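You operate a simulated robot arm through the tools that you are given. There is no shell and no other tool. Be economical: measure what you need, move in short steps, check, and stop when the job is done.

Carry out the task below with a simulated two-armed robot. There is one attempt and no reset: what you move stays moved.

## Task
Hold the brass neck insert and scrub its carbon off, then oil that patch.
Fine: wiping pad, then the oiling pad with the slide oil; put both back; leave the other insert. A coat counts when it lies all over at full strength: go over it till it gets no stronger. What is to be rubbed or washed off counts as gone when no trace of it is left.
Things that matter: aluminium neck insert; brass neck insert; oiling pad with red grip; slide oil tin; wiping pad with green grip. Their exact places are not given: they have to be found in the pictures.

Only the result counts: the job must be done as asked and must still hold three seconds after the hand-in. Knocking over, shifting, dropping, spilling or breaking anything else fails it.

## Robot
Two 7-joint arms with two-finger parallel grippers on one trunk, on a base that drives. Base frame: it is fixed to the floor where the robot stands at the start and does not move with it; the origin is under the middle of the robot, x ahead of it, y to its left, z up; the surface under the hand at the start is at about z = 0.84. Readings come in m, rad, newtons and seconds.
The left shoulder is at the start at [0.07, 0.133, 1.201], the right one opposite. With the tool pointing down near the work surface each hand reaches from about 0.1 to 0.64 m from the robot's upright axis, wherever it stands, measured 20 degrees to its own side. Payload 1.57 kg a hand.
The tool frame of a hand sits at the grasp point between the pads (the TCP): z along the fingers, y along the line on which they close. The tips reach 0.03 m beyond it. Largest opening 0.08 m; finger width 0.017, thickness 0.012; the body of the gripper, 0.04 by 0.082 m, starts 0.08 m behind the TCP.
Orientation is that of the tool frame in the base frame, as a unit quaternion [w, x, y, z]. With the fingers straight down and closing along the base's y, the tool's x points along the base's -x, its y along +y and its z along -z.

## Interface
- The arms move only by the tool move_arm. It takes "left_targets", "right_targets" or both (then of equal length, played together; a hand with none holds still); each is one flat list of numbers, 6 for each row, row after row: the shift along the base's x, y, z in m, then the turn, a rotation vector about the base's x, y, z in degrees. In form: [x, y, z, ax, ay, az, x, y, z, ax, ay, az, ...]. A call has 1 to 8 rows; each row shifts and turns the commanded pose from where the row before left it. "left_gripper" and "right_gripper" are, for a hand that has rows, the finger opening in m, from 0 to 0.08, set as the call begins (left out, the last holds). A row lasts 0.2 s, in which the tool goes at most 0.05 m and 0.15 rad; a call with a longer step from one row to the next is refused whole, and so is a gripper value outside its range. A pose out of reach is approached as far as the arm can. The call stops where the force on the tool passes 40 N (or 10 N more than at its start, if that is more) or the arm is blocked; 0.2 s more then pass. The fingers move at their own pace (about 0.153 m/s each) and stop on an object; they squeeze with about 22 N. The grip force told is the motor's: it shows also when the fingers shut on nothing. Time passes only in rows, and 0.2 s behind the last, so rows that do not move let the fingers close. It gives the time, the measured TCP pose, the force on the tool (base axes), the opening and the grip force at its end, in the units of the frame above (readings bear some noise), with the torque about the TCP (base axes, N m) and any sound that the robot's microphone picked up, and new pictures: "views" is both (left out), scene, wrist or none (wrist: the cameras of the hands that moved).
- Cameras (640 x 400 px; columns grow to the right, rows downward): "scene" is now at [0.1296, 0.001, 1.4136]; the picture's right is [0.01, -1.00, 0.00], its down [-0.72, -0.01, -0.70] and it looks along [0.70, 0.01, -0.72] (base axes); focal length 214 px, centre (320, 200). "left" rides on the left gripper at [0.072, 0.007, -0.122] in its tool frame; the picture's right is [-0.09, 1.00, 0.00], its down [-0.84, -0.08, -0.54] and it looks along [-0.54, -0.05, 0.84] (tool axes); focal length 238 px, centre (320, 200). "right" rides on the right gripper at [0.072, -0.007, -0.122] in its tool frame; the picture's right is [0.09, 1.00, 0.00], its down [-0.84, 0.08, -0.54] and it looks along [-0.54, 0.05, 0.84] (tool axes); focal length 238 px, centre (320, 200).
- slide_trunk(by): slides the trunk up (or, below 0, down) by that many m; the arms and the scene camera ride with it, the base frame stays. It gives what a move gives, with no picture.
- base_move(legs): drives the robot by 1 to 6 legs, each [ahead, left, turn to the left] in m, m and rad, along the robot's own axes; the way and the turn of a leg run together, so that a leg with both is an arc; at most 1.5 m and 3.142 rad a leg. The arms and the cameras ride along, it lands a little off, and it stops where it bumps. It gives what a move gives, and a new picture of the scene camera.
- aim_head(pan, tilt): turns the head with the scene camera to pan (to the left, within 1.501 rad either way) and tilt (down, from -0.506 to 1.204), counted from straight ahead of the robot. It gives what a move gives, and a new picture of the scene camera.
- measure_at(camera, pixels): for up to 12 pixels [column, row] of the newest picture of that camera ("zoom" is the newest enlarged one), the place [x, y, z] in the base frame of the surface seen there, good to about 0.003 m. It takes no simulated time.
- zoom(camera, box): a new picture of the part [left, top, right, bottom] of that camera's present view, enlarged. It takes no simulated time.
- finish_job(): hands the job in; it is judged then, once.

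Go step by step. Measure first, check grasps and placings, and put right what went wrong. The budget is 80 turns and 260 pictures, counting those below and the enlarged ones. Unless the task says otherwise, let go and move clear before handing in, and close with one line.

The tools are called after "Call:" as name(argument=value, ...) on one line, values as JSON. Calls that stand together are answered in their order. move_arm: Moves the arms, as the interface text tells. Its arguments: {"type":"object","properties":{"left_targets":{"type":"array","items":{"type":"number"}},"left_gripper":{"type":"number"},"right_targets":{"type":"array","items":{"type":"number"}},"right_gripper":{"type":"number"},"views":{"type":"string","enum":["both","scene","wrist","none"]}},"required":[]} The other tools are called the same way: slide_trunk (by) slides the trunk up or down; base_move (legs) drives the base; aim_head (pan, tilt) turns the head that bears the scene camera; measure_at (camera, pixels) gives the place of the surface under pixels of a picture; zoom (camera, box) takes an enlarged picture of a part of a camera's view; finish_job () hands the job in.

At the start:

```text
time_s: 0.0
left_tcp_pos: [0.4151, 0.1728, 1.1916]
left_ee_rot: [0.0, -0.001, 1.0, -0.001]
left_contact_force: [0.7, 0.2, 0.2]
left_ft_torque: [0.01, 0.02, 0.01]
left_grip_width: 0.08
left_grip_force: 0.1
right_tcp_pos: [0.4, -0.2063, 1.1323]
right_ee_rot: [0.0, -0.001, 1.0, -0.001]
right_contact_force: [0.0, 0.2, 0.2]
right_ft_torque: [-0.02, 0.0, 0.0]
right_grip_width: 0.0803
right_grip_force: 0.0
trunk travel left (down, up): [-0.775, 0.165]
robot x, y, heading: [-0.0001, -0.0018, 0.002]
head pan, tilt: [0.007, 0.798]
```

scene: 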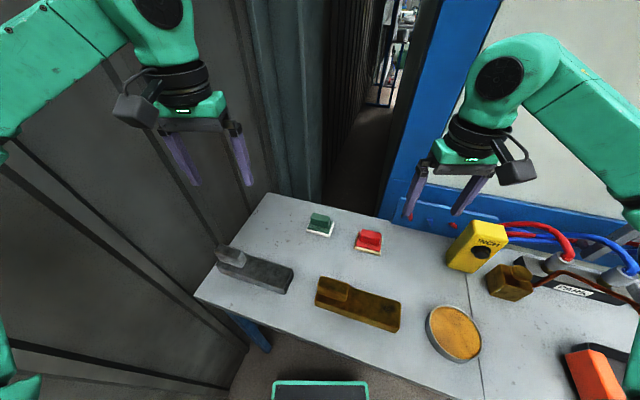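
right: 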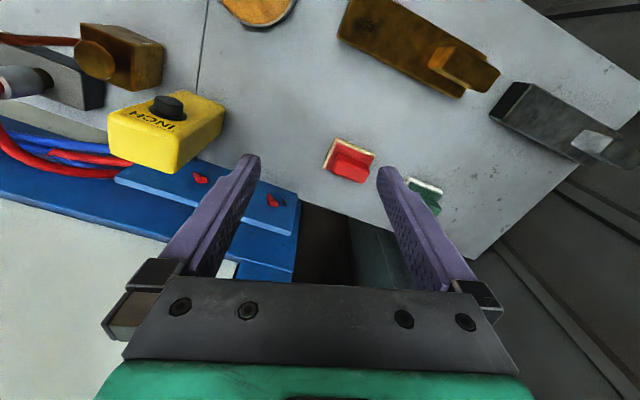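
left: 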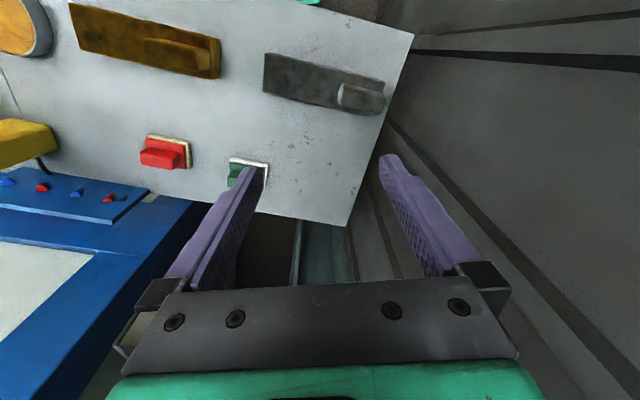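

The scene shows green pad (320,224), red pad (368,242), grey insert (255,272), brass insert (357,303), oil tin (453,333). I'll zoom in and measure them.

Call:
zoom(camera="scene", box=[290, 250, 500, 380])

Call:
zoom(camera="scene", box=[200, 190, 420, 330])

Call:
measure_at(camera="scene", pixels=[[320, 217], [320, 232], [369, 236], [367, 250], [335, 287], [380, 308], [316, 298], [400, 325], [453, 333], [453, 309], [340, 260], [230, 255]])

```text
3.05 times, centred on (395, 315) of scene
```

zoom: 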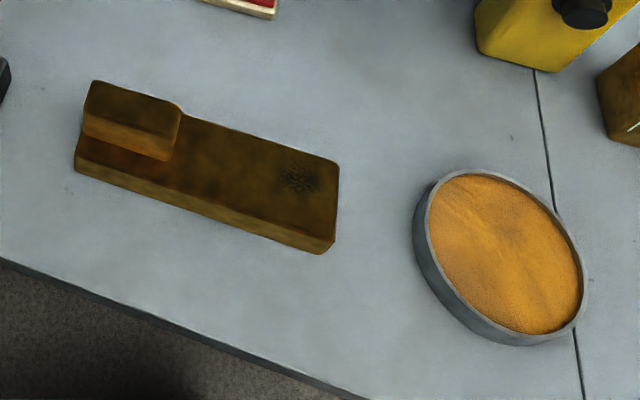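

```text
2.86 times, centred on (310, 260) of scene
```

zoom: 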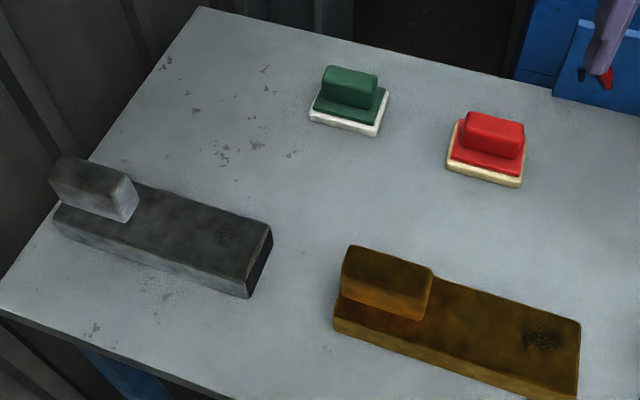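

```text
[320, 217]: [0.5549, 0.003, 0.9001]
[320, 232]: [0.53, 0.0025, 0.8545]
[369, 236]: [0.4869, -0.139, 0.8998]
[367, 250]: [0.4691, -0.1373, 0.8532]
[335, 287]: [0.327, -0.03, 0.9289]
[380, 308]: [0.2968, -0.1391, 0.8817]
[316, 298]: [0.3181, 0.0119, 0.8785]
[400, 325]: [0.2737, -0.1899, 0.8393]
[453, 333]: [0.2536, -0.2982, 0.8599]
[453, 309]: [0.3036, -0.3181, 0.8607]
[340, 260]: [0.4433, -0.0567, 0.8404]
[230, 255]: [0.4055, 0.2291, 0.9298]
```

Body top is about z 0.88 and the handle block about 0.929. I'll measure the outlines from the enlarged picture.

Call:
measure_at(camera="zoom", pixels=[[350, 250], [430, 270], [420, 292], [346, 278], [385, 270], [543, 336], [577, 325], [440, 284], [425, 325], [500, 305], [570, 385], [340, 322]])

Call:
measure_at(camera="zoom", pixels=[[328, 70], [375, 78], [324, 82], [372, 90], [313, 112], [375, 128], [388, 95], [468, 116], [522, 126], [465, 130], [518, 142], [450, 165]])

Call:
zoom(camera="right", box=[310, 0, 510, 125])

Call:
zoom(camera="right", box=[300, 120, 460, 220])

```text
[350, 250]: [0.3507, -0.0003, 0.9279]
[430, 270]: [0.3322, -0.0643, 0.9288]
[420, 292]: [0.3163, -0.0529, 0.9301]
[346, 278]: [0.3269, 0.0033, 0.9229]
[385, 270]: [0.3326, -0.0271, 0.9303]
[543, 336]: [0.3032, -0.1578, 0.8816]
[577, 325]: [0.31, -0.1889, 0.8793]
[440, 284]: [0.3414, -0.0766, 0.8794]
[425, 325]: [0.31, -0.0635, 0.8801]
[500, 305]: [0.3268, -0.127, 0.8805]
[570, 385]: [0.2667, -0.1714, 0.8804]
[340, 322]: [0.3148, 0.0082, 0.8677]
```

```text
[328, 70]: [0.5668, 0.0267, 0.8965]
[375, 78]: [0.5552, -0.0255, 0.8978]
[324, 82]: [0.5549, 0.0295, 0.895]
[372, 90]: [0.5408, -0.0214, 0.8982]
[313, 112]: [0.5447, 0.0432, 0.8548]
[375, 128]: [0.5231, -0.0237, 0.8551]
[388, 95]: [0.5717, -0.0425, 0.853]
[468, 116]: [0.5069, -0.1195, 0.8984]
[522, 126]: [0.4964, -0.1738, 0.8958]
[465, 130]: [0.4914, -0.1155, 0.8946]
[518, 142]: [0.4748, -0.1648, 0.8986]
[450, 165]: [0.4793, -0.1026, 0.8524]
```

```text
3.20 times, centred on (410, 62) of right
```

zoom: 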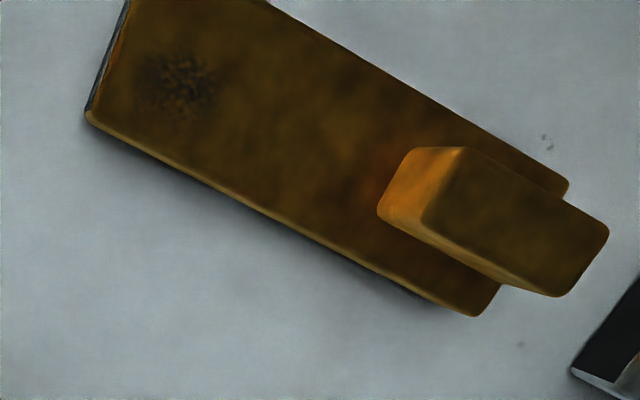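

```text
4.00 times, centred on (380, 170) of right
```

zoom: 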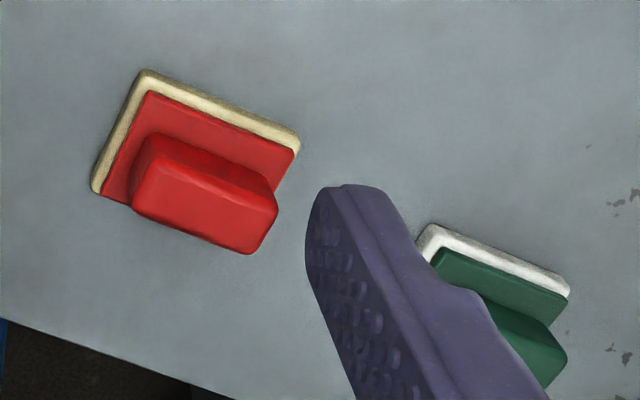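

The inserts and pads lie turned about 15° (long axis ≈ (-0.27,-0.96)), and the pad grips are about 0.053 x 0.016 with tops at 0.898. The right hand goes first, above the green pad, turning +74.4° to close across its grip.

Call:
move_arm(right_targets=[0.0193, 0.026, -0.015, 0, 0, 8.3, 0.0193, 0.026, -0.015, 0, 0, 8.3, 0.0193, 0.026, -0.015, 0, 0, 8.3, 0.0193, 0.026, -0.015, 0, 0, 8.3, 0.0193, 0.026, -0.015, 0, 0, 8.3, 0.0193, 0.026, -0.015, 0, 0, 8.3, 0.0193, 0.026, -0.015, 0, 0, 8.3, 0.0193, 0.026, -0.015, 0, 0, 8.3], right_gripper=0.06)

```text
time_s: 1.8
left_tcp_pos: [0.4154, 0.1729, 1.1917]
left_ee_rot: [0.0, -0.001, 1.0, -0.001]
left_contact_force: [-0.3, -0.3, -0.4]
left_ft_torque: [-0.01, 0.02, -0.01]
left_grip_width: 0.08
left_grip_force: 0.1
right_tcp_pos: [0.4702, -0.0808, 1.0626]
right_ee_rot: [0.001, -0.328, 0.945, 0.0]
right_contact_force: [0.5, 0.7, 0.1]
right_ft_torque: [0.01, -0.02, 0.0]
right_grip_width: 0.06
right_grip_force: 0.2
right hand out of reach, approached as far as the arm can: row 5, 6, 7, 8
trunk travel left (down, up): [-0.775, 0.165]
robot x, y, heading: [0.0003, -0.0006, -0.003]
head pan, tilt: [0.007, 0.798]
```

scene: 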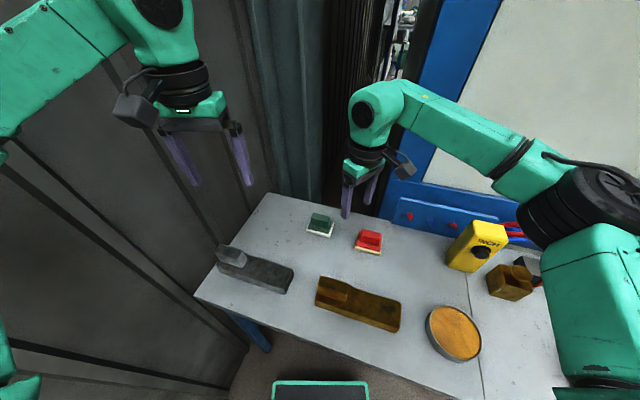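
right: 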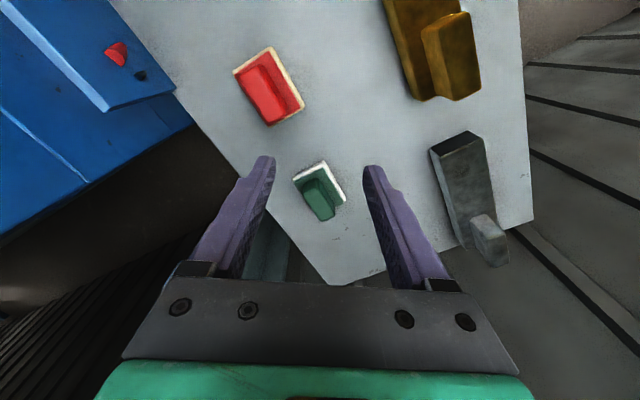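

The arm hit a limit at about 38° of turn at (0.47,-0.08). I'll test whether height or the wrist turn limits it by going down.

Call:
move_arm(right_targets=[0, 0, -0.02, 0, 0, 0, 0, 0, -0.02, 0, 0, 0, 0, 0, -0.01, 0, 0, 0], views="none")

```text
time_s: 2.6
left_tcp_pos: [0.4158, 0.1723, 1.1924]
left_ee_rot: [0.001, -0.001, 1.0, -0.001]
left_contact_force: [0.1, 0.0, -0.2]
left_ft_torque: [-0.01, 0.0, 0.02]
left_grip_width: 0.0803
left_grip_force: 0.0
right_tcp_pos: [0.4689, -0.0829, 1.0131]
right_ee_rot: [0.001, -0.328, 0.945, 0.001]
right_contact_force: [1.2, 0.0, 0.7]
right_ft_torque: [-0.04, -0.02, -0.03]
right_grip_width: 0.0598
right_grip_force: 0.0
trunk travel left (down, up): [-0.775, 0.165]
robot x, y, heading: [-0.0016, 0.0011, 0.003]
head pan, tilt: [0.007, 0.798]
```

The commanded pose follows what was reached. Now a pure turn test.

Call:
move_arm(right_targets=[0, 0, 0, 0, 0, 6, 0, 0, 0, 0, 0, 6, 0, 0, 0, 0, 0, 6, 0, 0, 0, 0, 0, 6], views="none")

Call:
move_arm(left_targets=[0, 0, 0, 0, 0, -8.4, 0, 0, 0, 0, 0, -8.4, 0, 0, 0, 0, 0, -8.4, 0, 0, 0, 0, 0, -8.4, 0, 0, 0, 0, 0, -8.4, 0, 0, 0, 0, 0, -8.4, 0, 0, 0, 0, 0, -8.4, 0, 0, 0, 0, 0, -8.4], views="none")

```text
time_s: 3.6
left_tcp_pos: [0.416, 0.1721, 1.1915]
left_ee_rot: [0.0, -0.001, 1.0, -0.001]
left_contact_force: [0.5, 0.7, 1.3]
left_ft_torque: [0.0, 0.02, -0.03]
left_grip_width: 0.0799
left_grip_force: 0.1
right_tcp_pos: [0.4279, -0.0731, 1.0078]
right_ee_rot: [0.0, -0.403, 0.915, 0.0]
right_contact_force: [0.1, -0.5, -0.1]
right_ft_torque: [-0.02, 0.0, -0.02]
right_grip_width: 0.0601
right_grip_force: 0.1
right hand out of reach, approached as far as the arm can: row 1, 2, 3, 4
trunk travel left (down, up): [-0.775, 0.165]
robot x, y, heading: [-0.0006, -0.001, -0.0]
head pan, tilt: [0.007, 0.798]
```

```text
time_s: 5.4
left_tcp_pos: [0.3111, 0.085, 1.1615]
left_ee_rot: [0.0, 0.553, 0.833, 0.001]
left_contact_force: [-0.1, -0.8, 0.6]
left_ft_torque: [0.02, -0.04, 0.03]
left_grip_width: 0.0802
left_grip_force: 0.0
left hand out of reach, approached as far as the arm can: row 5, 6, 7, 8
right_tcp_pos: [0.427, -0.0753, 1.009]
right_ee_rot: [0.0, -0.402, 0.916, 0.0]
right_contact_force: [-0.2, -1.1, -0.8]
right_ft_torque: [0.01, 0.02, -0.02]
right_grip_width: 0.0599
right_grip_force: 0.1
trunk travel left (down, up): [-0.775, 0.165]
robot x, y, heading: [0.0011, 0.0, 0.004]
head pan, tilt: [0.007, 0.798]
```

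The wrist turn is limited, but all grips fit lengthwise (grips 0.055, insert handle 0.067) with only a -15.5° turn. I'll turn both hands to that, the right above the green pad.

Call:
move_arm(right_targets=[0.0159, 0.0097, 0, 0, 0, -7.87, 0.0159, 0.0097, 0, 0, 0, -7.87, 0.0159, 0.0097, 0, 0, 0, -7.87, 0.0159, 0.0097, 0, 0, 0, -7.87, 0.0159, 0.0097, 0, 0, 0, -7.87, 0.0159, 0.0097, 0, 0, 0, -7.87, 0.0159, 0.0097, 0, 0, 0, -7.87, 0.0159, 0.0097, 0, 0, 0, -7.87], left_targets=[0.011, 0.012, 0.004, 0, 0, 6.45, 0.011, 0.012, 0.004, 0, 0, 6.45, 0.011, 0.012, 0.004, 0, 0, 6.45, 0.011, 0.012, 0.004, 0, 0, 6.45, 0.011, 0.012, 0.004, 0, 0, 6.45, 0.011, 0.012, 0.004, 0, 0, 6.45, 0.011, 0.012, 0.004, 0, 0, 6.45, 0.011, 0.012, 0.004, 0, 0, 6.45], right_gripper=0.08, left_gripper=0.08)

```text
time_s: 7.2
left_tcp_pos: [0.4021, 0.1834, 1.1927]
left_ee_rot: [0.0, 0.134, 0.991, -0.001]
left_contact_force: [-0.5, 0.3, 0.8]
left_ft_torque: [-0.03, 0.0, 0.03]
left_grip_width: 0.0801
left_grip_force: 0.1
right_tcp_pos: [0.5557, 0.0052, 1.0094]
right_ee_rot: [0.0, 0.137, 0.991, 0.0]
right_contact_force: [-0.1, -0.7, 1.4]
right_ft_torque: [-0.01, 0.0, 0.0]
right_grip_width: 0.0799
right_grip_force: 0.0
trunk travel left (down, up): [-0.775, 0.165]
robot x, y, heading: [-0.0023, -0.002, 0.002]
head pan, tilt: [0.007, 0.798]
```

scene: 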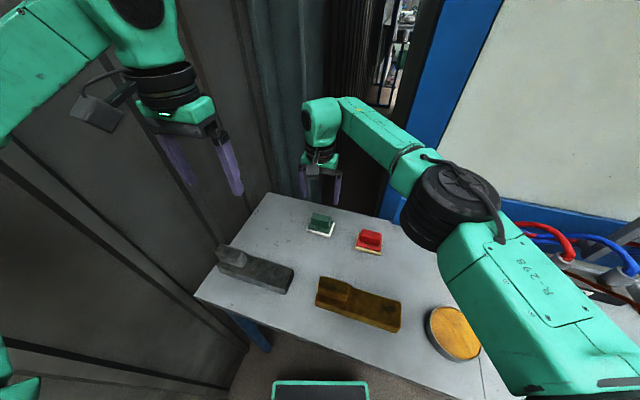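
right: 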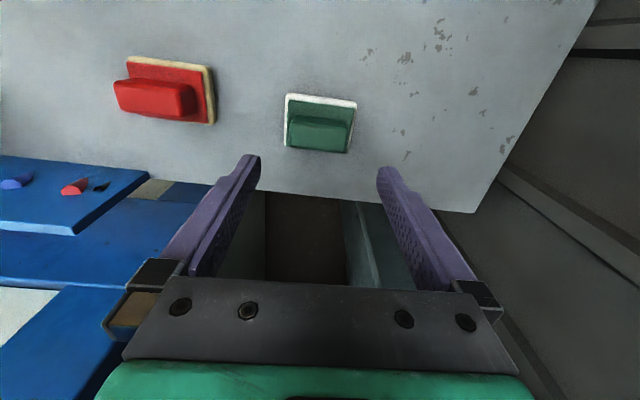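
left: 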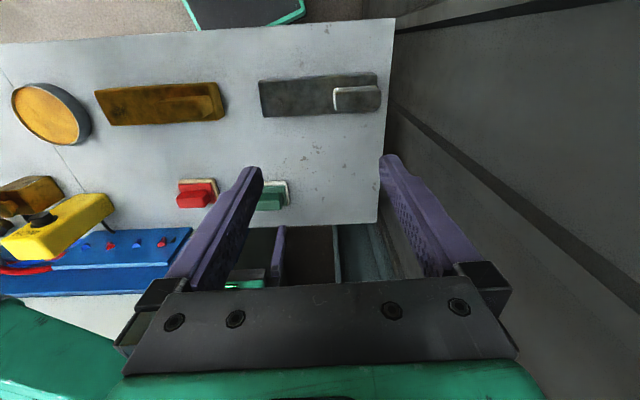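

The hand is aligned over the green pad (318,125 in right view). I'll measure its grip more precisely.

Call:
measure_at(camera="right", pixels=[[292, 135], [348, 140], [320, 138], [292, 122], [350, 127], [287, 97], [355, 103], [320, 148], [125, 95], [190, 103], [158, 100], [212, 120]])

Call:
zoom(camera="right", box=[260, 80, 380, 160])

```text
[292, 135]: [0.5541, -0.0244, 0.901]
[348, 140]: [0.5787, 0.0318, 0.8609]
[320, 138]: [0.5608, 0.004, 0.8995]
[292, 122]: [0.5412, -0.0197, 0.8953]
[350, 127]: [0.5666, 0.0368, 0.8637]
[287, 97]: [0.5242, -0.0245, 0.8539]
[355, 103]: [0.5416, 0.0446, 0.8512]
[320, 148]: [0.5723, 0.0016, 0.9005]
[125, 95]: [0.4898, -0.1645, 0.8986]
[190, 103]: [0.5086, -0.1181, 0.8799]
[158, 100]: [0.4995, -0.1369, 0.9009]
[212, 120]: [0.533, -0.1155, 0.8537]
```

```text
5.00 times, centred on (320, 120) of right
```

zoom: 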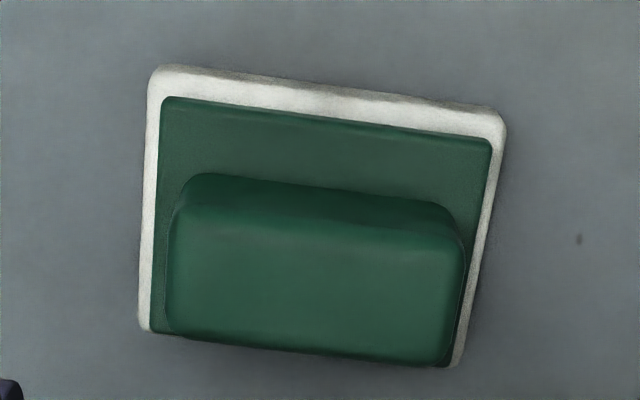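

Call:
measure_at(camera="zoom", pixels=[[185, 220], [450, 250], [175, 320], [440, 350], [310, 280], [170, 110], [485, 150]])

```text
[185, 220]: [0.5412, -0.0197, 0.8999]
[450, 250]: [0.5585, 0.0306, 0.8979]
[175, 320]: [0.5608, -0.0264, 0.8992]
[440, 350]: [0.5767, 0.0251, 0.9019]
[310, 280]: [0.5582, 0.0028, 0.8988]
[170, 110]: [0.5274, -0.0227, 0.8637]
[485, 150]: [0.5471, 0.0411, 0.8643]
```

Grip centre is (0.559, 0.0025), angle about 17°, plate top 0.864, so TCP goes to z 0.899.

Call:
move_arm(right_targets=[0.003, -0.002, -0.03, 0, 0, -1.3, 0, 0, -0.03, 0, 0, 0, 0, 0, -0.03, 0, 0, 0, 0, 0, -0.019, 0, 0, 0], views="wrist")

```text
time_s: 8.2
left_tcp_pos: [0.4018, 0.181, 1.1929]
left_ee_rot: [0.0, 0.135, 0.991, -0.001]
left_contact_force: [0.2, 0.3, 0.4]
left_ft_torque: [-0.04, 0.01, 0.01]
left_grip_width: 0.0799
left_grip_force: 0.0
right_tcp_pos: [0.5583, 0.0006, 0.9002]
right_ee_rot: [0.001, 0.148, 0.989, 0.0]
right_contact_force: [0.0, -0.6, -0.9]
right_ft_torque: [0.0, 0.01, 0.03]
right_grip_width: 0.08
right_grip_force: 0.0
trunk travel left (down, up): [-0.775, 0.165]
robot x, y, heading: [-0.0017, -0.0029, -0.002]
head pan, tilt: [0.007, 0.798]
```

right: 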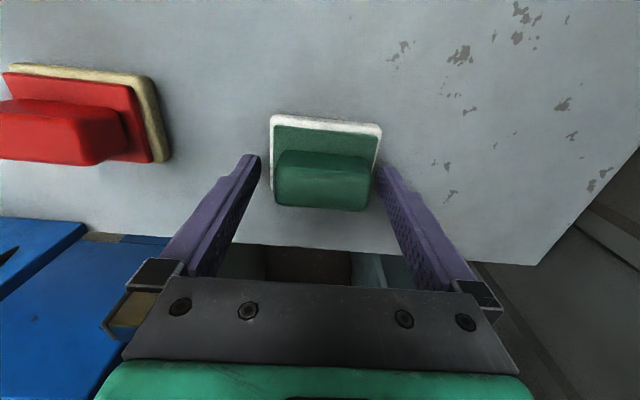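

The fingers straddle the grip properly (tips at (258,160) and (380,170)). Close and lift slightly.

Call:
move_arm(right_targets=[0, 0, 0, 0, 0, 0, 0, 0, 0, 0, 0, 0, 0, 0, 0, 0, 0, 0], right_gripper=0.0, views="none")

Call:
move_arm(right_targets=[0, 0, 0.02, 0, 0, 0, 0, 0, 0.04, 0, 0, 0, 0, 0, 0.04, 0, 0, 0])

```text
time_s: 9.0
left_tcp_pos: [0.4012, 0.1814, 1.1928]
left_ee_rot: [0.0, 0.135, 0.991, 0.0]
left_contact_force: [-0.5, -0.6, -0.8]
left_ft_torque: [0.02, 0.0, -0.01]
left_grip_width: 0.0799
left_grip_force: 0.0
right_tcp_pos: [0.5572, 0.0002, 0.9009]
right_ee_rot: [0.0, 0.147, 0.989, 0.001]
right_contact_force: [0.2, -0.7, -0.1]
right_ft_torque: [0.0, 0.04, -0.01]
right_grip_width: 0.0594
right_grip_force: 21.5
trunk travel left (down, up): [-0.775, 0.165]
robot x, y, heading: [0.0004, -0.0027, 0.0]
head pan, tilt: [0.007, 0.798]
```

```text
time_s: 9.8
left_tcp_pos: [0.4007, 0.1818, 1.1938]
left_ee_rot: [-0.001, 0.135, 0.991, -0.001]
left_contact_force: [-0.8, 0.2, 0.2]
left_ft_torque: [-0.01, -0.01, -0.02]
left_grip_width: 0.08
left_grip_force: 0.1
right_tcp_pos: [0.5591, 0.0018, 0.9994]
right_ee_rot: [0.0, 0.147, 0.989, 0.0]
right_contact_force: [-0.1, 0.2, -0.4]
right_ft_torque: [0.0, 0.0, 0.03]
right_grip_width: 0.0595
right_grip_force: 22.4
trunk travel left (down, up): [-0.775, 0.165]
robot x, y, heading: [-0.0035, -0.0008, 0.001]
head pan, tilt: [0.007, 0.798]
```

scene: 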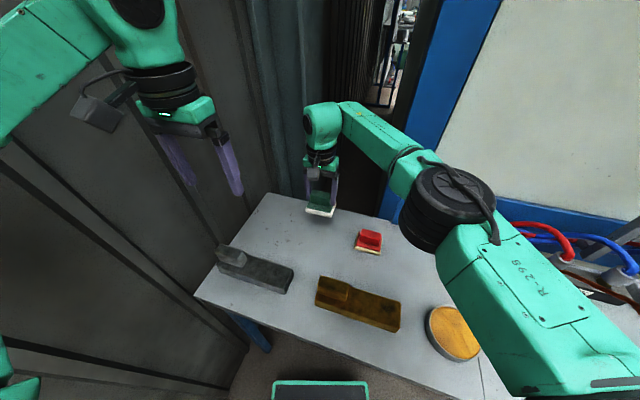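
right: 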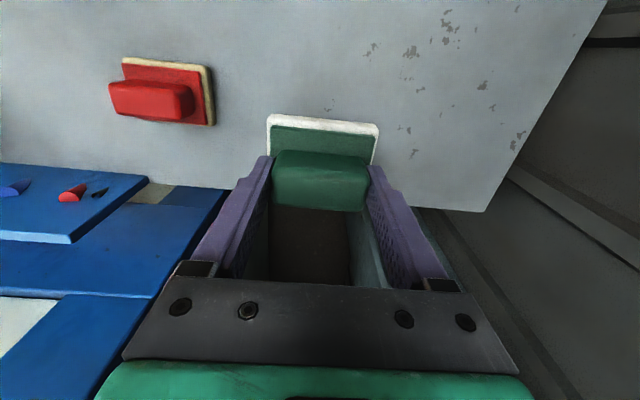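

The pad is held (0.0595 wide, 22 N). Now the right hand moves aside while the left goes above the insert's handle.

Call:
move_arm(right_targets=[-0.0175, -0.026, 0.003, 0, 0, 0, -0.0175, -0.026, 0.003, 0, 0, 0, -0.0175, -0.026, 0.003, 0, 0, 0, -0.0175, -0.026, 0.003, 0, 0, 0, -0.0175, -0.026, 0.003, 0, 0, 0, -0.0175, -0.026, 0.003, 0, 0, 0, -0.0175, -0.026, 0.003, 0, 0, 0, -0.0175, -0.026, 0.003, 0, 0, 0], left_targets=[-0.0089, -0.0263, -0.0216, 0, 0, 0, -0.0089, -0.0263, -0.0216, 0, 0, 0, -0.0089, -0.0263, -0.0216, 0, 0, 0, -0.0089, -0.0263, -0.0216, 0, 0, 0, -0.0089, -0.0263, -0.0216, 0, 0, 0, -0.0089, -0.0263, -0.0216, 0, 0, 0, -0.0089, -0.0263, -0.0216, 0, 0, 0, -0.0089, -0.0263, -0.0216, 0, 0, 0])

```text
time_s: 11.6
left_tcp_pos: [0.3304, -0.031, 1.0223]
left_ee_rot: [0.0, 0.135, 0.991, 0.001]
left_contact_force: [-0.7, 0.0, 0.0]
left_ft_torque: [0.01, 0.0, -0.01]
left_grip_width: 0.0801
left_grip_force: 0.0
right_tcp_pos: [0.4175, -0.2092, 1.0247]
right_ee_rot: [-0.001, 0.147, 0.989, 0.001]
right_contact_force: [0.0, 0.7, -1.4]
right_ft_torque: [0.03, -0.02, -0.01]
right_grip_width: 0.0595
right_grip_force: 21.9
trunk travel left (down, up): [-0.775, 0.165]
robot x, y, heading: [0.0021, -0.0016, 0.002]
head pan, tilt: [0.007, 0.798]
```

scene: 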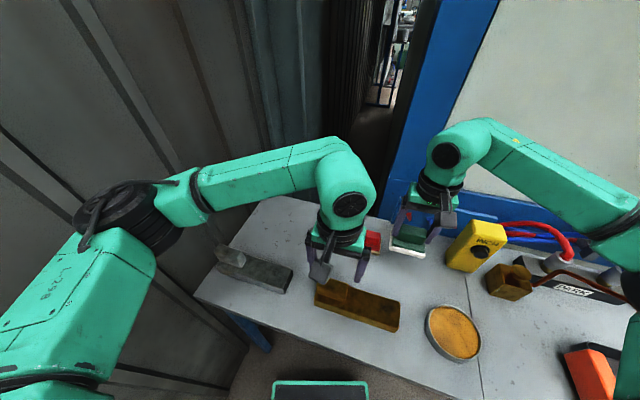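
right: 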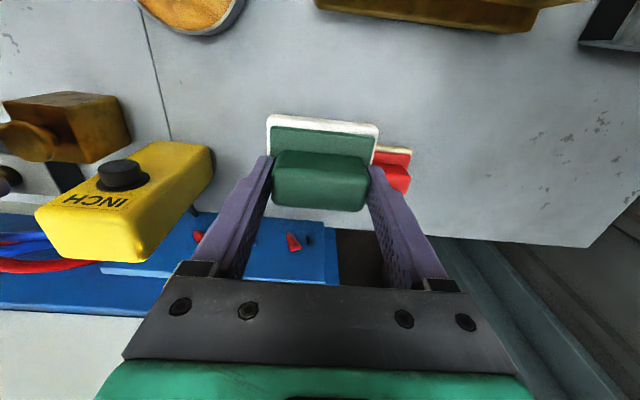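
left: 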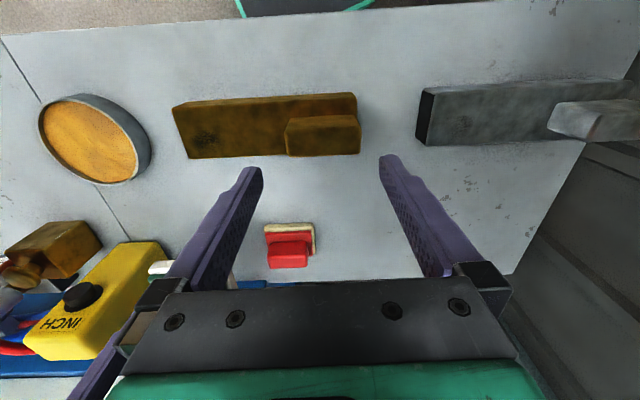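

Call:
zoom(camera="left", box=[170, 80, 370, 180])

Call:
measure_at(camera="left", pixels=[[292, 122], [355, 119], [291, 148], [357, 146], [325, 134], [206, 137], [192, 134], [219, 135], [205, 125], [205, 150], [190, 155], [177, 110]])

```text
3.20 times, centred on (270, 130) of left
```

zoom: 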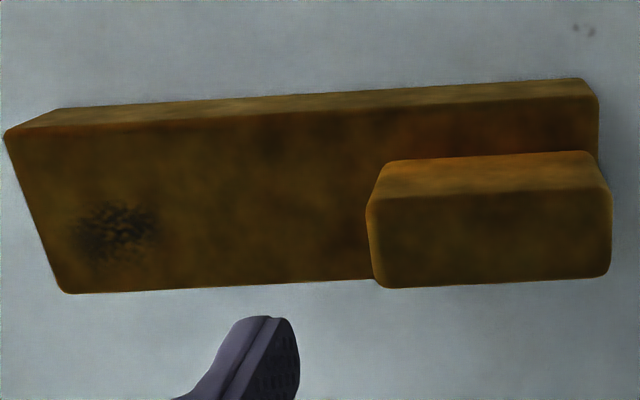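

```text
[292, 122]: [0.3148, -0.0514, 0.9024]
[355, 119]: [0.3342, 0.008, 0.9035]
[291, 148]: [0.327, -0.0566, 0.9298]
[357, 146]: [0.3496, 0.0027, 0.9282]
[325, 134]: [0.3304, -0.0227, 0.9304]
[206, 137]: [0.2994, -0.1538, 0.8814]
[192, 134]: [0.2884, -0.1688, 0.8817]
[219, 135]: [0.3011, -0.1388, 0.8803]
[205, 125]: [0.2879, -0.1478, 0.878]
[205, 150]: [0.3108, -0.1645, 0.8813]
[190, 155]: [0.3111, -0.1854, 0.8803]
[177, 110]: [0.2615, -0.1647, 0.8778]
```

Call:
measure_at(camera="zoom", pixels=[[373, 205], [606, 195], [382, 282], [605, 270], [490, 240], [369, 240], [610, 235], [75, 230], [158, 225], [118, 205], [110, 260], [118, 232]])

```text
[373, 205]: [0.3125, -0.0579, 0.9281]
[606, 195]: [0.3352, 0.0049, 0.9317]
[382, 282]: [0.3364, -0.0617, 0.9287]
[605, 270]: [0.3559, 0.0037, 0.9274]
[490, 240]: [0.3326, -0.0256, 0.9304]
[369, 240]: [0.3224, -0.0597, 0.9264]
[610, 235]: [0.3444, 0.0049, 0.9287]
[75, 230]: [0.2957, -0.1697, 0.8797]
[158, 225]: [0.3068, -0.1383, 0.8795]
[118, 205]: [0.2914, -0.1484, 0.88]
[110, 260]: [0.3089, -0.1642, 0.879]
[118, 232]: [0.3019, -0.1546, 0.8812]
```

Handle centre is about (0.334,-0.0285), 0.068–0.07 long, so clearance is only 5 mm a side. I'll stop just above the top and check.

Call:
move_arm(left_targets=[0.002, 0.001, -0.03, 0, 0, -1.3, 0.0015, 0.001, -0.025, 0, 0, 0, 0, 0, 0, 0, 0, 0], views="wrist")

Call:
zoom(camera="left", box=[220, 120, 420, 245])

```text
time_s: 12.4
left_tcp_pos: [0.3335, -0.0245, 0.9666]
left_ee_rot: [-0.001, 0.146, 0.989, -0.001]
left_contact_force: [-0.1, 0.3, -0.2]
left_ft_torque: [0.0, 0.01, -0.01]
left_grip_width: 0.0801
left_grip_force: 0.0
right_tcp_pos: [0.4167, -0.206, 1.025]
right_ee_rot: [0.0, 0.147, 0.989, 0.0]
right_contact_force: [-0.6, -0.6, -0.4]
right_ft_torque: [-0.02, 0.0, 0.0]
right_grip_width: 0.0595
right_grip_force: 22.2
trunk travel left (down, up): [-0.775, 0.165]
robot x, y, heading: [0.0025, -0.0031, 0.0]
head pan, tilt: [0.007, 0.798]
```

left: 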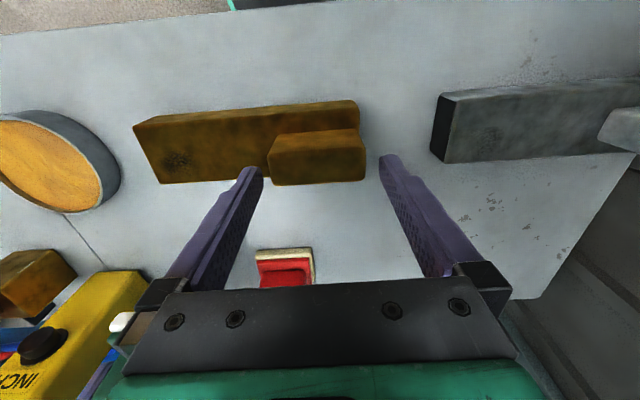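

```text
3.20 times, centred on (320, 182) of left
```

zoom: 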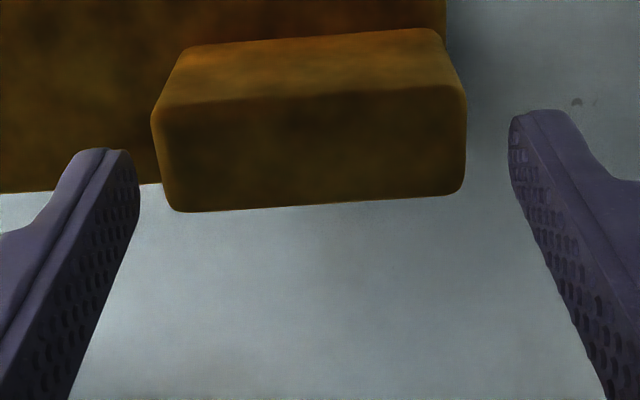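

Left gap 12 px versus right gap 43 px in the zoom: shift about 3.4 mm toward the patch, then lower to z 0.917 and close.

Call:
move_arm(left_targets=[-0.001, -0.0034, 0, 0, 0, 0, 0, 0, -0.015, 0, 0, 0, 0, 0, -0.02, 0, 0, 0, 0, 0, -0.014, 0, 0, 0], views="wrist")

```text
time_s: 13.4
left_tcp_pos: [0.3321, -0.0307, 0.9177]
left_ee_rot: [0.0, 0.145, 0.989, 0.0]
left_contact_force: [-0.2, -0.2, -0.2]
left_ft_torque: [0.01, -0.02, 0.02]
left_grip_width: 0.0801
left_grip_force: 0.0
right_tcp_pos: [0.4184, -0.2051, 1.0242]
right_ee_rot: [0.0, 0.147, 0.989, -0.001]
right_contact_force: [-0.2, 0.8, -0.7]
right_ft_torque: [-0.02, 0.0, 0.01]
right_grip_width: 0.0593
right_grip_force: 22.0
trunk travel left (down, up): [-0.775, 0.165]
robot x, y, heading: [-0.0017, -0.0013, 0.002]
head pan, tilt: [0.007, 0.798]
```

left: 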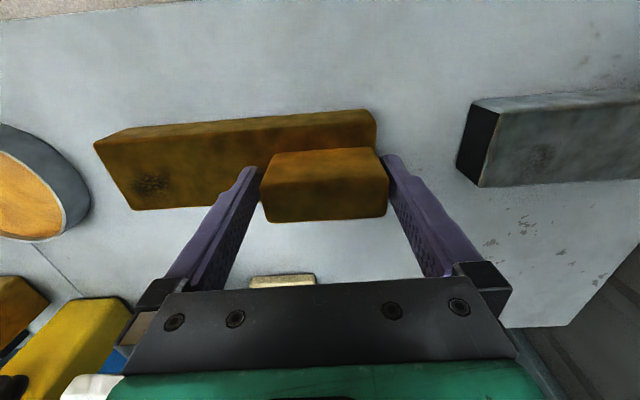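

The handle is between the fingers. Close the left hand, and bring the right hand above the patch at (0.301,-0.155).

Call:
move_arm(left_targets=[0, 0, 0, 0, 0, 0, 0, 0, 0, 0, 0, 0, 0, 0, 0, 0, 0, 0], left_gripper=0.0, views="wrist")

Call:
move_arm(right_targets=[-0.0234, 0.0104, -0.01, 0, 0, 0, -0.0234, 0.0104, -0.01, 0, 0, 0, -0.0234, 0.0104, -0.01, 0, 0, 0, -0.0234, 0.0104, -0.01, 0, 0, 0, -0.0234, 0.0104, -0.018, 0, 0, 0])

```text
time_s: 14.2
left_tcp_pos: [0.3329, -0.0304, 0.9177]
left_ee_rot: [-0.001, 0.146, 0.989, 0.0]
left_contact_force: [-0.4, 0.5, -0.3]
left_ft_torque: [0.23, -0.09, -0.05]
left_grip_width: 0.072
left_grip_force: 21.9
right_tcp_pos: [0.4186, -0.2065, 1.0241]
right_ee_rot: [0.0, 0.147, 0.989, 0.0]
right_contact_force: [-0.1, -0.6, -0.7]
right_ft_torque: [0.02, 0.02, -0.01]
right_grip_width: 0.0595
right_grip_force: 21.9
trunk travel left (down, up): [-0.775, 0.165]
robot x, y, heading: [0.0003, -0.0001, -0.002]
head pan, tilt: [0.007, 0.798]
```

left: 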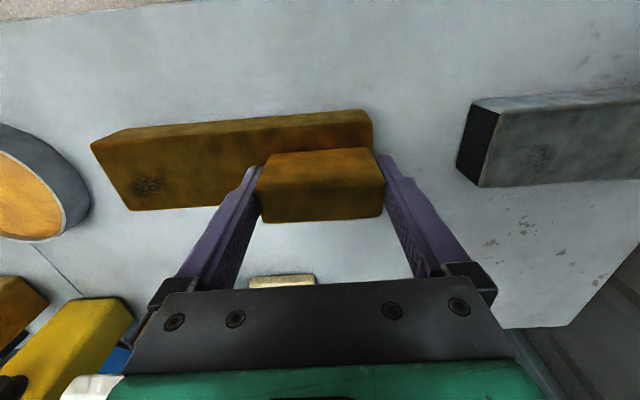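

```text
time_s: 15.4
left_tcp_pos: [0.3321, -0.0306, 0.9164]
left_ee_rot: [0.0, 0.146, 0.989, -0.001]
left_contact_force: [0.1, -0.1, -0.3]
left_ft_torque: [0.27, -0.07, 0.02]
left_grip_width: 0.0719
left_grip_force: 22.4
right_tcp_pos: [0.3024, -0.1563, 0.9671]
right_ee_rot: [0.0, 0.147, 0.989, 0.0]
right_contact_force: [0.8, -0.1, -0.5]
right_ft_torque: [0.01, 0.02, 0.02]
right_grip_width: 0.0592
right_grip_force: 21.7
trunk travel left (down, up): [-0.775, 0.165]
robot x, y, heading: [0.0006, -0.001, 0.0]
head pan, tilt: [0.007, 0.798]
```

scene: 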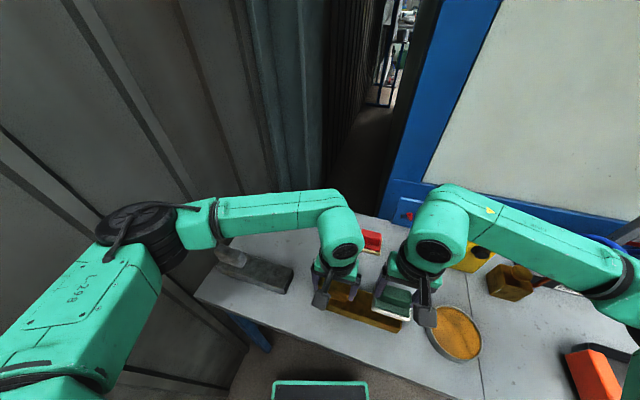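
right: 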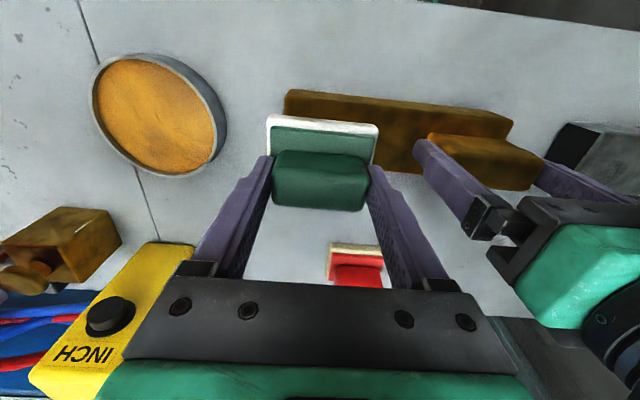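

Good clearance between hands. Lower the pad onto the patch in small steps, watching the force.

Call:
move_arm(right_targets=[0, 0, -0.015, 0, 0, 0, 0, 0, -0.009, 0, 0, 0, 0, 0, -0.003, 0, 0, 0, 0, 0, -0.001, 0, 0, 0], views="none")

```text
time_s: 16.4
left_tcp_pos: [0.332, -0.0289, 0.9177]
left_ee_rot: [0.0, 0.146, 0.989, -0.001]
left_contact_force: [2.5, 0.2, -6.9]
left_ft_torque: [0.13, 0.02, 0.06]
left_grip_width: 0.0721
left_grip_force: 22.1
right_tcp_pos: [0.3014, -0.1538, 0.9401]
right_ee_rot: [0.002, 0.147, 0.989, 0.0]
right_contact_force: [-1.1, -4.8, 22.8]
right_ft_torque: [0.0, 0.11, 0.23]
right_grip_width: 0.0595
right_grip_force: 22.2
trunk travel left (down, up): [-0.775, 0.165]
robot x, y, heading: [-0.0028, 0.004, -0.0]
head pan, tilt: [0.007, 0.798]
```

Contact at z≈0.940 with 23 N; the left hand still holds. I'll ease slightly and scrub along and across the patch.

Call:
move_arm(right_targets=[-0.0034, -0.0115, 0.0007, 0, 0, 0, 0.0067, 0.023, 0, 0, 0, 0, -0.0067, -0.023, 0, 0, 0, 0, 0.0092, 0.0098, 0, 0, 0, 0, -0.0115, 0.0034, 0, 0, 0, 0, 0.0115, -0.0034, 0, 0, 0, 0, -0.0115, 0.0034, 0, 0, 0, 0, 0.0057, -0.0017, 0, 0, 0, 0], views="none")

Call:
move_arm(right_targets=[-0.0034, -0.0115, 0, 0, 0, 0, 0.0067, 0.023, 0, 0, 0, 0, -0.0067, -0.023, 0, 0, 0, 0, 0.0092, 0.0098, 0, 0, 0, 0, -0.0115, 0.0034, 0, 0, 0, 0, 0.0115, -0.0034, 0, 0, 0, 0, -0.0115, 0.0034, 0, 0, 0, 0, 0.0057, -0.0017, 0, 0, 0, 0], views="wrist")

```text
time_s: 18.2
left_tcp_pos: [0.3333, -0.0318, 0.9179]
left_ee_rot: [0.0, 0.146, 0.989, -0.001]
left_contact_force: [-0.7, 1.2, 0.1]
left_ft_torque: [-0.05, 0.0, -0.02]
left_grip_width: 0.0718
left_grip_force: 22.0
right_tcp_pos: [0.3005, -0.1557, 0.9409]
right_ee_rot: [0.001, 0.147, 0.989, 0.0]
right_contact_force: [0.5, 0.1, -1.5]
right_ft_torque: [-0.01, 0.01, 0.03]
right_grip_width: 0.0591
right_grip_force: 22.4
trunk travel left (down, up): [-0.775, 0.165]
robot x, y, heading: [0.003, -0.0012, 0.004]
head pan, tilt: [0.007, 0.798]
```

```text
time_s: 20.0
left_tcp_pos: [0.3322, -0.0302, 0.9182]
left_ee_rot: [0.0, 0.146, 0.989, -0.001]
left_contact_force: [1.2, 1.2, -0.5]
left_ft_torque: [0.21, 0.18, 0.11]
left_grip_width: 0.0719
left_grip_force: 22.0
right_tcp_pos: [0.3, -0.1549, 0.9398]
right_ee_rot: [0.0, 0.146, 0.989, 0.0]
right_contact_force: [-3.6, 0.4, 7.5]
right_ft_torque: [0.02, 0.0, 0.03]
right_grip_width: 0.0595
right_grip_force: 21.8
trunk travel left (down, up): [-0.775, 0.165]
robot x, y, heading: [-0.0007, -0.0007, -0.001]
head pan, tilt: [0.007, 0.798]
```

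right: 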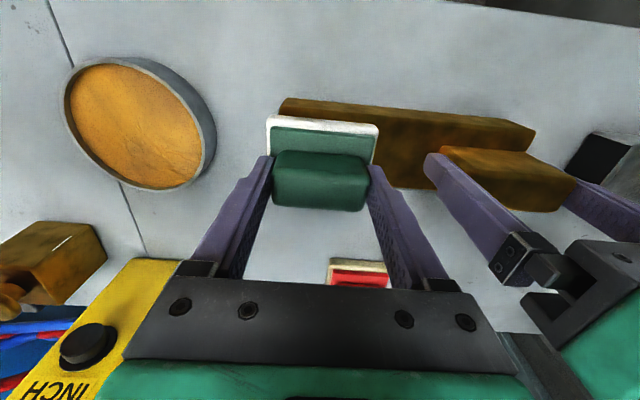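

Force varies 0–8 N; I'll press 0.7 mm more and scrub two more rounds, then lift to look.

Call:
move_arm(right_targets=[-0.0034, -0.0115, -0.0007, 0, 0, 0, 0.0067, 0.023, 0, 0, 0, 0, -0.0067, -0.023, 0, 0, 0, 0, 0.0092, 0.0098, 0, 0, 0, 0, -0.0115, 0.0034, 0, 0, 0, 0, 0.0115, -0.0034, 0, 0, 0, 0, -0.0115, 0.0034, 0, 0, 0, 0, 0.0057, -0.0017, 0, 0, 0, 0], views="none")

Call:
move_arm(right_targets=[-0.0034, -0.0115, 0, 0, 0, 0, 0.0067, 0.023, 0, 0, 0, 0, -0.0067, -0.023, 0, 0, 0, 0, 0.0092, 0.0098, 0, 0, 0, 0, -0.0115, 0.0034, 0, 0, 0, 0, 0.0115, -0.0034, 0, 0, 0, 0, -0.0115, 0.0034, 0, 0, 0, 0, 0.0057, -0.0017, 0, 0, 0, 0], views="none")

Call:
move_arm(right_targets=[0, 0, 0.03, 0, 0, 0, 0.03, -0.01, 0.03, 0, 0, 0, 0.045, -0.02, 0, 0, 0, 0, 0.045, -0.02, 0, 0, 0, 0], views="scene")

Call:
zoom(camera="left", box=[80, 90, 400, 290])

Call:
zoom(camera="scene", box=[340, 280, 420, 340])

```text
time_s: 21.8
left_tcp_pos: [0.3318, -0.0293, 0.9181]
left_ee_rot: [0.0, 0.146, 0.989, 0.0]
left_contact_force: [0.3, 1.1, -0.1]
left_ft_torque: [0.11, 0.32, 0.04]
left_grip_width: 0.0717
left_grip_force: 22.3
right_tcp_pos: [0.2994, -0.153, 0.9399]
right_ee_rot: [0.0, 0.146, 0.989, 0.0]
right_contact_force: [-2.0, 1.4, 3.9]
right_ft_torque: [-0.02, -0.01, -0.01]
right_grip_width: 0.0595
right_grip_force: 21.8
trunk travel left (down, up): [-0.775, 0.165]
robot x, y, heading: [0.0014, -0.0009, 0.0]
head pan, tilt: [0.007, 0.798]
```

```text
time_s: 23.6
left_tcp_pos: [0.3318, -0.0297, 0.9174]
left_ee_rot: [0.001, 0.147, 0.989, -0.001]
left_contact_force: [3.9, -1.7, -0.6]
left_ft_torque: [0.7, 0.37, 0.06]
left_grip_width: 0.0719
left_grip_force: 21.9
right_tcp_pos: [0.299, -0.1537, 0.9399]
right_ee_rot: [-0.001, 0.145, 0.989, 0.0]
right_contact_force: [-7.3, 4.0, 17.2]
right_ft_torque: [0.17, -0.09, 0.05]
right_grip_width: 0.0592
right_grip_force: 21.2
trunk travel left (down, up): [-0.775, 0.165]
robot x, y, heading: [0.0037, 0.0021, 0.0]
head pan, tilt: [0.007, 0.798]
```

```text
time_s: 24.6
left_tcp_pos: [0.334, -0.0307, 0.9189]
left_ee_rot: [0.0, 0.146, 0.989, -0.001]
left_contact_force: [-1.6, 0.4, 5.4]
left_ft_torque: [0.1, -0.33, -0.08]
left_grip_width: 0.0719
left_grip_force: 22.1
right_tcp_pos: [0.4229, -0.2022, 0.9997]
right_ee_rot: [0.0, 0.146, 0.989, 0.0]
right_contact_force: [-0.1, -0.2, -1.1]
right_ft_torque: [0.01, 0.02, 0.02]
right_grip_width: 0.0595
right_grip_force: 22.0
trunk travel left (down, up): [-0.775, 0.165]
robot x, y, heading: [0.0012, 0.0039, 0.001]
head pan, tilt: [0.007, 0.798]
```

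scene: 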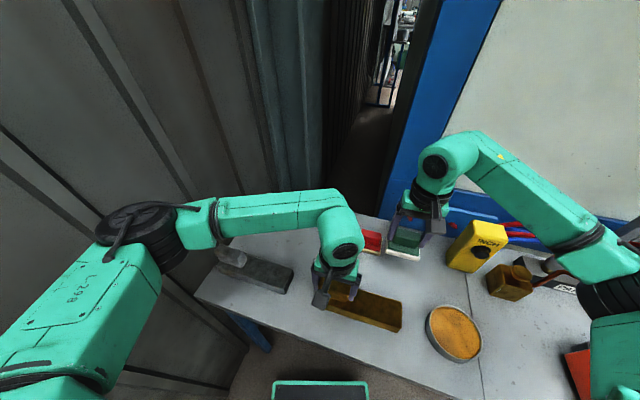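

```text
2.00 times, centred on (240, 190) of left
```

zoom: 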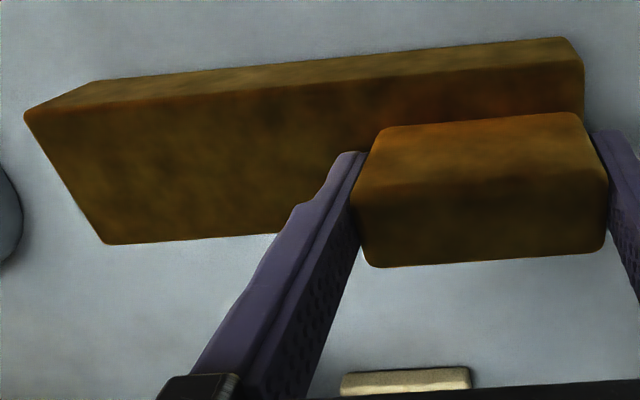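

```text
6.67 times, centred on (380, 310) of scene
```

zoom: 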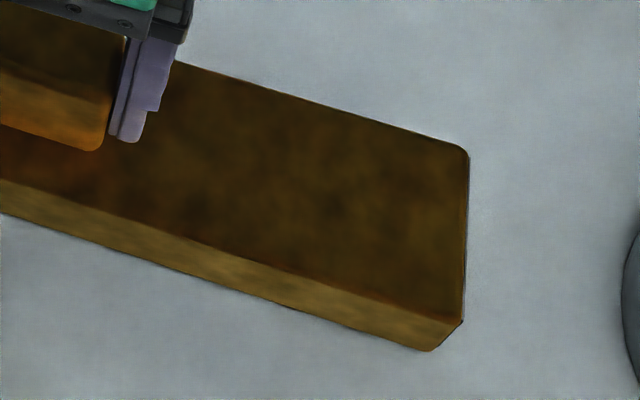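

The carbon patch seems gone; checking closely for traces.

Call:
zoom(camera="left", box=[90, 130, 230, 220])

Call:
measure_at(camera="left", pixels=[[150, 185], [97, 150], [135, 207]])

```text
4.44 times, centred on (160, 175) of left
```

zoom: 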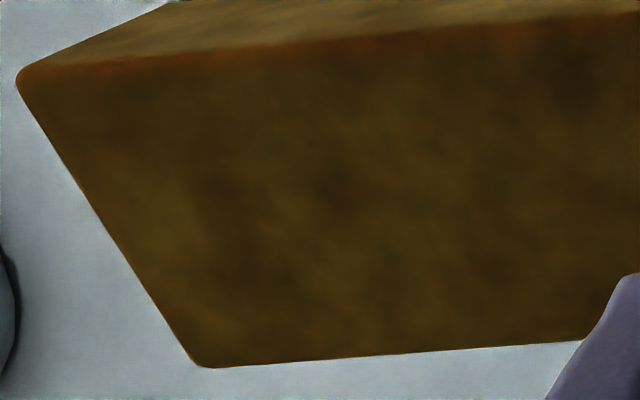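

```text
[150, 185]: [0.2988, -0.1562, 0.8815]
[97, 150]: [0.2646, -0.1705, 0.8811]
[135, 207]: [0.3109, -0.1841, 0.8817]
```

No specks remain visible. For certainty I'll do one more quick scrub round, then lift away and look again.

Call:
move_arm(right_targets=[-0.045, 0.02, 0, 0, 0, 0, -0.045, 0.02, 0, 0, 0, 0, -0.03, 0.01, -0.03, 0, 0, 0, 0, 0, -0.026, 0, 0, 0, 0, 0, -0.004, 0, 0, 0], views="none")

Call:
move_arm(right_targets=[-0.0034, -0.0115, 0, 0, 0, 0, 0.0067, 0.023, 0, 0, 0, 0, -0.0067, -0.023, 0, 0, 0, 0, 0.0092, 0.0098, 0, 0, 0, 0, -0.0115, 0.0034, 0, 0, 0, 0, 0.0115, -0.0034, 0, 0, 0, 0, -0.0115, 0.0034, 0, 0, 0, 0, 0.0057, -0.0017, 0, 0, 0, 0], views="none")

Call:
move_arm(right_targets=[0, 0, 0.03, 0, 0, 0, 0.03, -0.01, 0.03, 0, 0, 0, 0.045, -0.02, 0, 0, 0, 0, 0.045, -0.02, 0, 0, 0, 0], views="scene")

Call:
zoom(camera="left", box=[90, 110, 230, 220])

```text
time_s: 25.8
left_tcp_pos: [0.3312, -0.0302, 0.9186]
left_ee_rot: [0.001, 0.146, 0.989, -0.001]
left_contact_force: [1.6, -1.1, 7.2]
left_ft_torque: [-0.06, -0.52, -0.14]
left_grip_width: 0.072
left_grip_force: 22.1
right_tcp_pos: [0.2995, -0.1546, 0.9393]
right_ee_rot: [0.0, 0.147, 0.989, 0.0]
right_contact_force: [-0.3, -0.3, 2.8]
right_ft_torque: [-0.04, 0.05, 0.02]
right_grip_width: 0.0595
right_grip_force: 21.8
trunk travel left (down, up): [-0.775, 0.165]
robot x, y, heading: [-0.0018, -0.0019, -0.003]
head pan, tilt: [0.007, 0.798]
```

```text
time_s: 27.6
left_tcp_pos: [0.3329, -0.0308, 0.9177]
left_ee_rot: [-0.001, 0.146, 0.989, 0.0]
left_contact_force: [0.4, -1.6, -0.4]
left_ft_torque: [0.24, 0.57, 0.22]
left_grip_width: 0.0718
left_grip_force: 22.2
right_tcp_pos: [0.3009, -0.1537, 0.9389]
right_ee_rot: [0.0, 0.146, 0.989, 0.001]
right_contact_force: [-5.0, 1.1, 8.4]
right_ft_torque: [0.0, 0.02, -0.02]
right_grip_width: 0.0596
right_grip_force: 22.2
trunk travel left (down, up): [-0.775, 0.165]
robot x, y, heading: [0.0022, 0.0008, 0.001]
head pan, tilt: [0.007, 0.798]
```

```text
time_s: 28.6
left_tcp_pos: [0.333, -0.0302, 0.9178]
left_ee_rot: [0.0, 0.147, 0.989, 0.0]
left_contact_force: [-0.5, 1.1, 0.4]
left_ft_torque: [0.3, -0.15, 0.03]
left_grip_width: 0.072
left_grip_force: 22.2
right_tcp_pos: [0.4233, -0.2045, 0.9987]
right_ee_rot: [0.0, 0.147, 0.989, 0.0]
right_contact_force: [-0.1, -1.0, -0.7]
right_ft_torque: [0.03, 0.03, 0.04]
right_grip_width: 0.0593
right_grip_force: 21.7
trunk travel left (down, up): [-0.775, 0.165]
robot x, y, heading: [-0.0001, -0.0008, 0.002]
head pan, tilt: [0.007, 0.798]
```

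scene: 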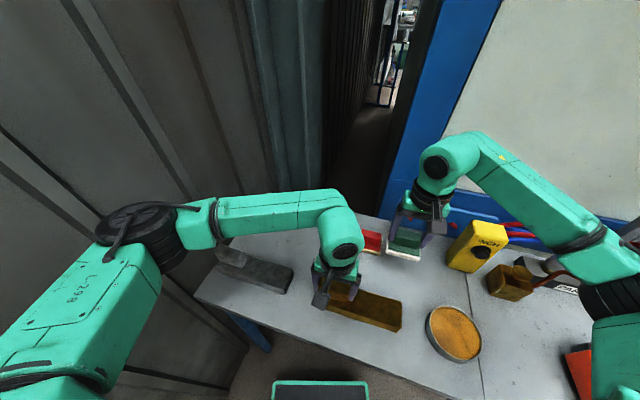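

```text
3.64 times, centred on (160, 165) of left
```

zoom: 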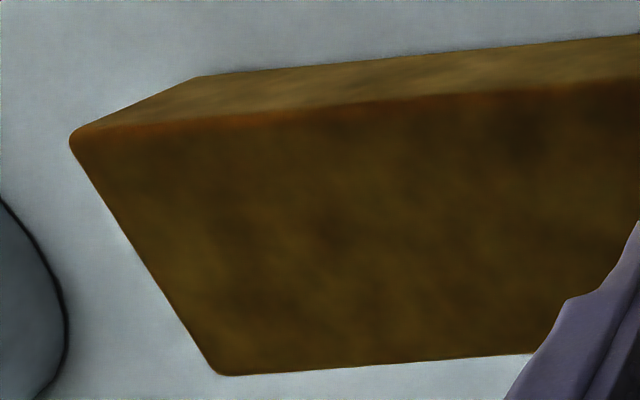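

Clean. Now carry the green pad back toward its place, halfway first to check arm clearance.

Call:
move_arm(right_targets=[0.0339, 0.005, 0, 0, 0, 0, 0.0339, 0.025, 0, 0, 0, 0, 0.0339, 0.03, 0, 0, 0, 0, 0.0169, 0.04, 0, 0, 0, 0], views="scene")

```text
time_s: 29.6
left_tcp_pos: [0.3327, -0.029, 0.9176]
left_ee_rot: [0.0, 0.146, 0.989, -0.002]
left_contact_force: [0.8, 0.1, -0.3]
left_ft_torque: [0.39, -0.06, -0.01]
left_grip_width: 0.0718
left_grip_force: 21.7
right_tcp_pos: [0.5386, -0.1009, 0.999]
right_ee_rot: [0.0, 0.147, 0.989, -0.001]
right_contact_force: [0.8, 0.1, -0.7]
right_ft_torque: [-0.01, 0.04, 0.0]
right_grip_width: 0.0591
right_grip_force: 22.3
trunk travel left (down, up): [-0.775, 0.165]
robot x, y, heading: [-0.0013, 0.0028, -0.001]
head pan, tilt: [0.007, 0.798]
```

scene: 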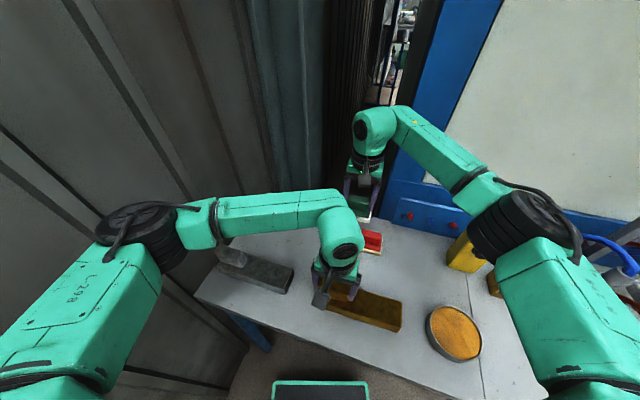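

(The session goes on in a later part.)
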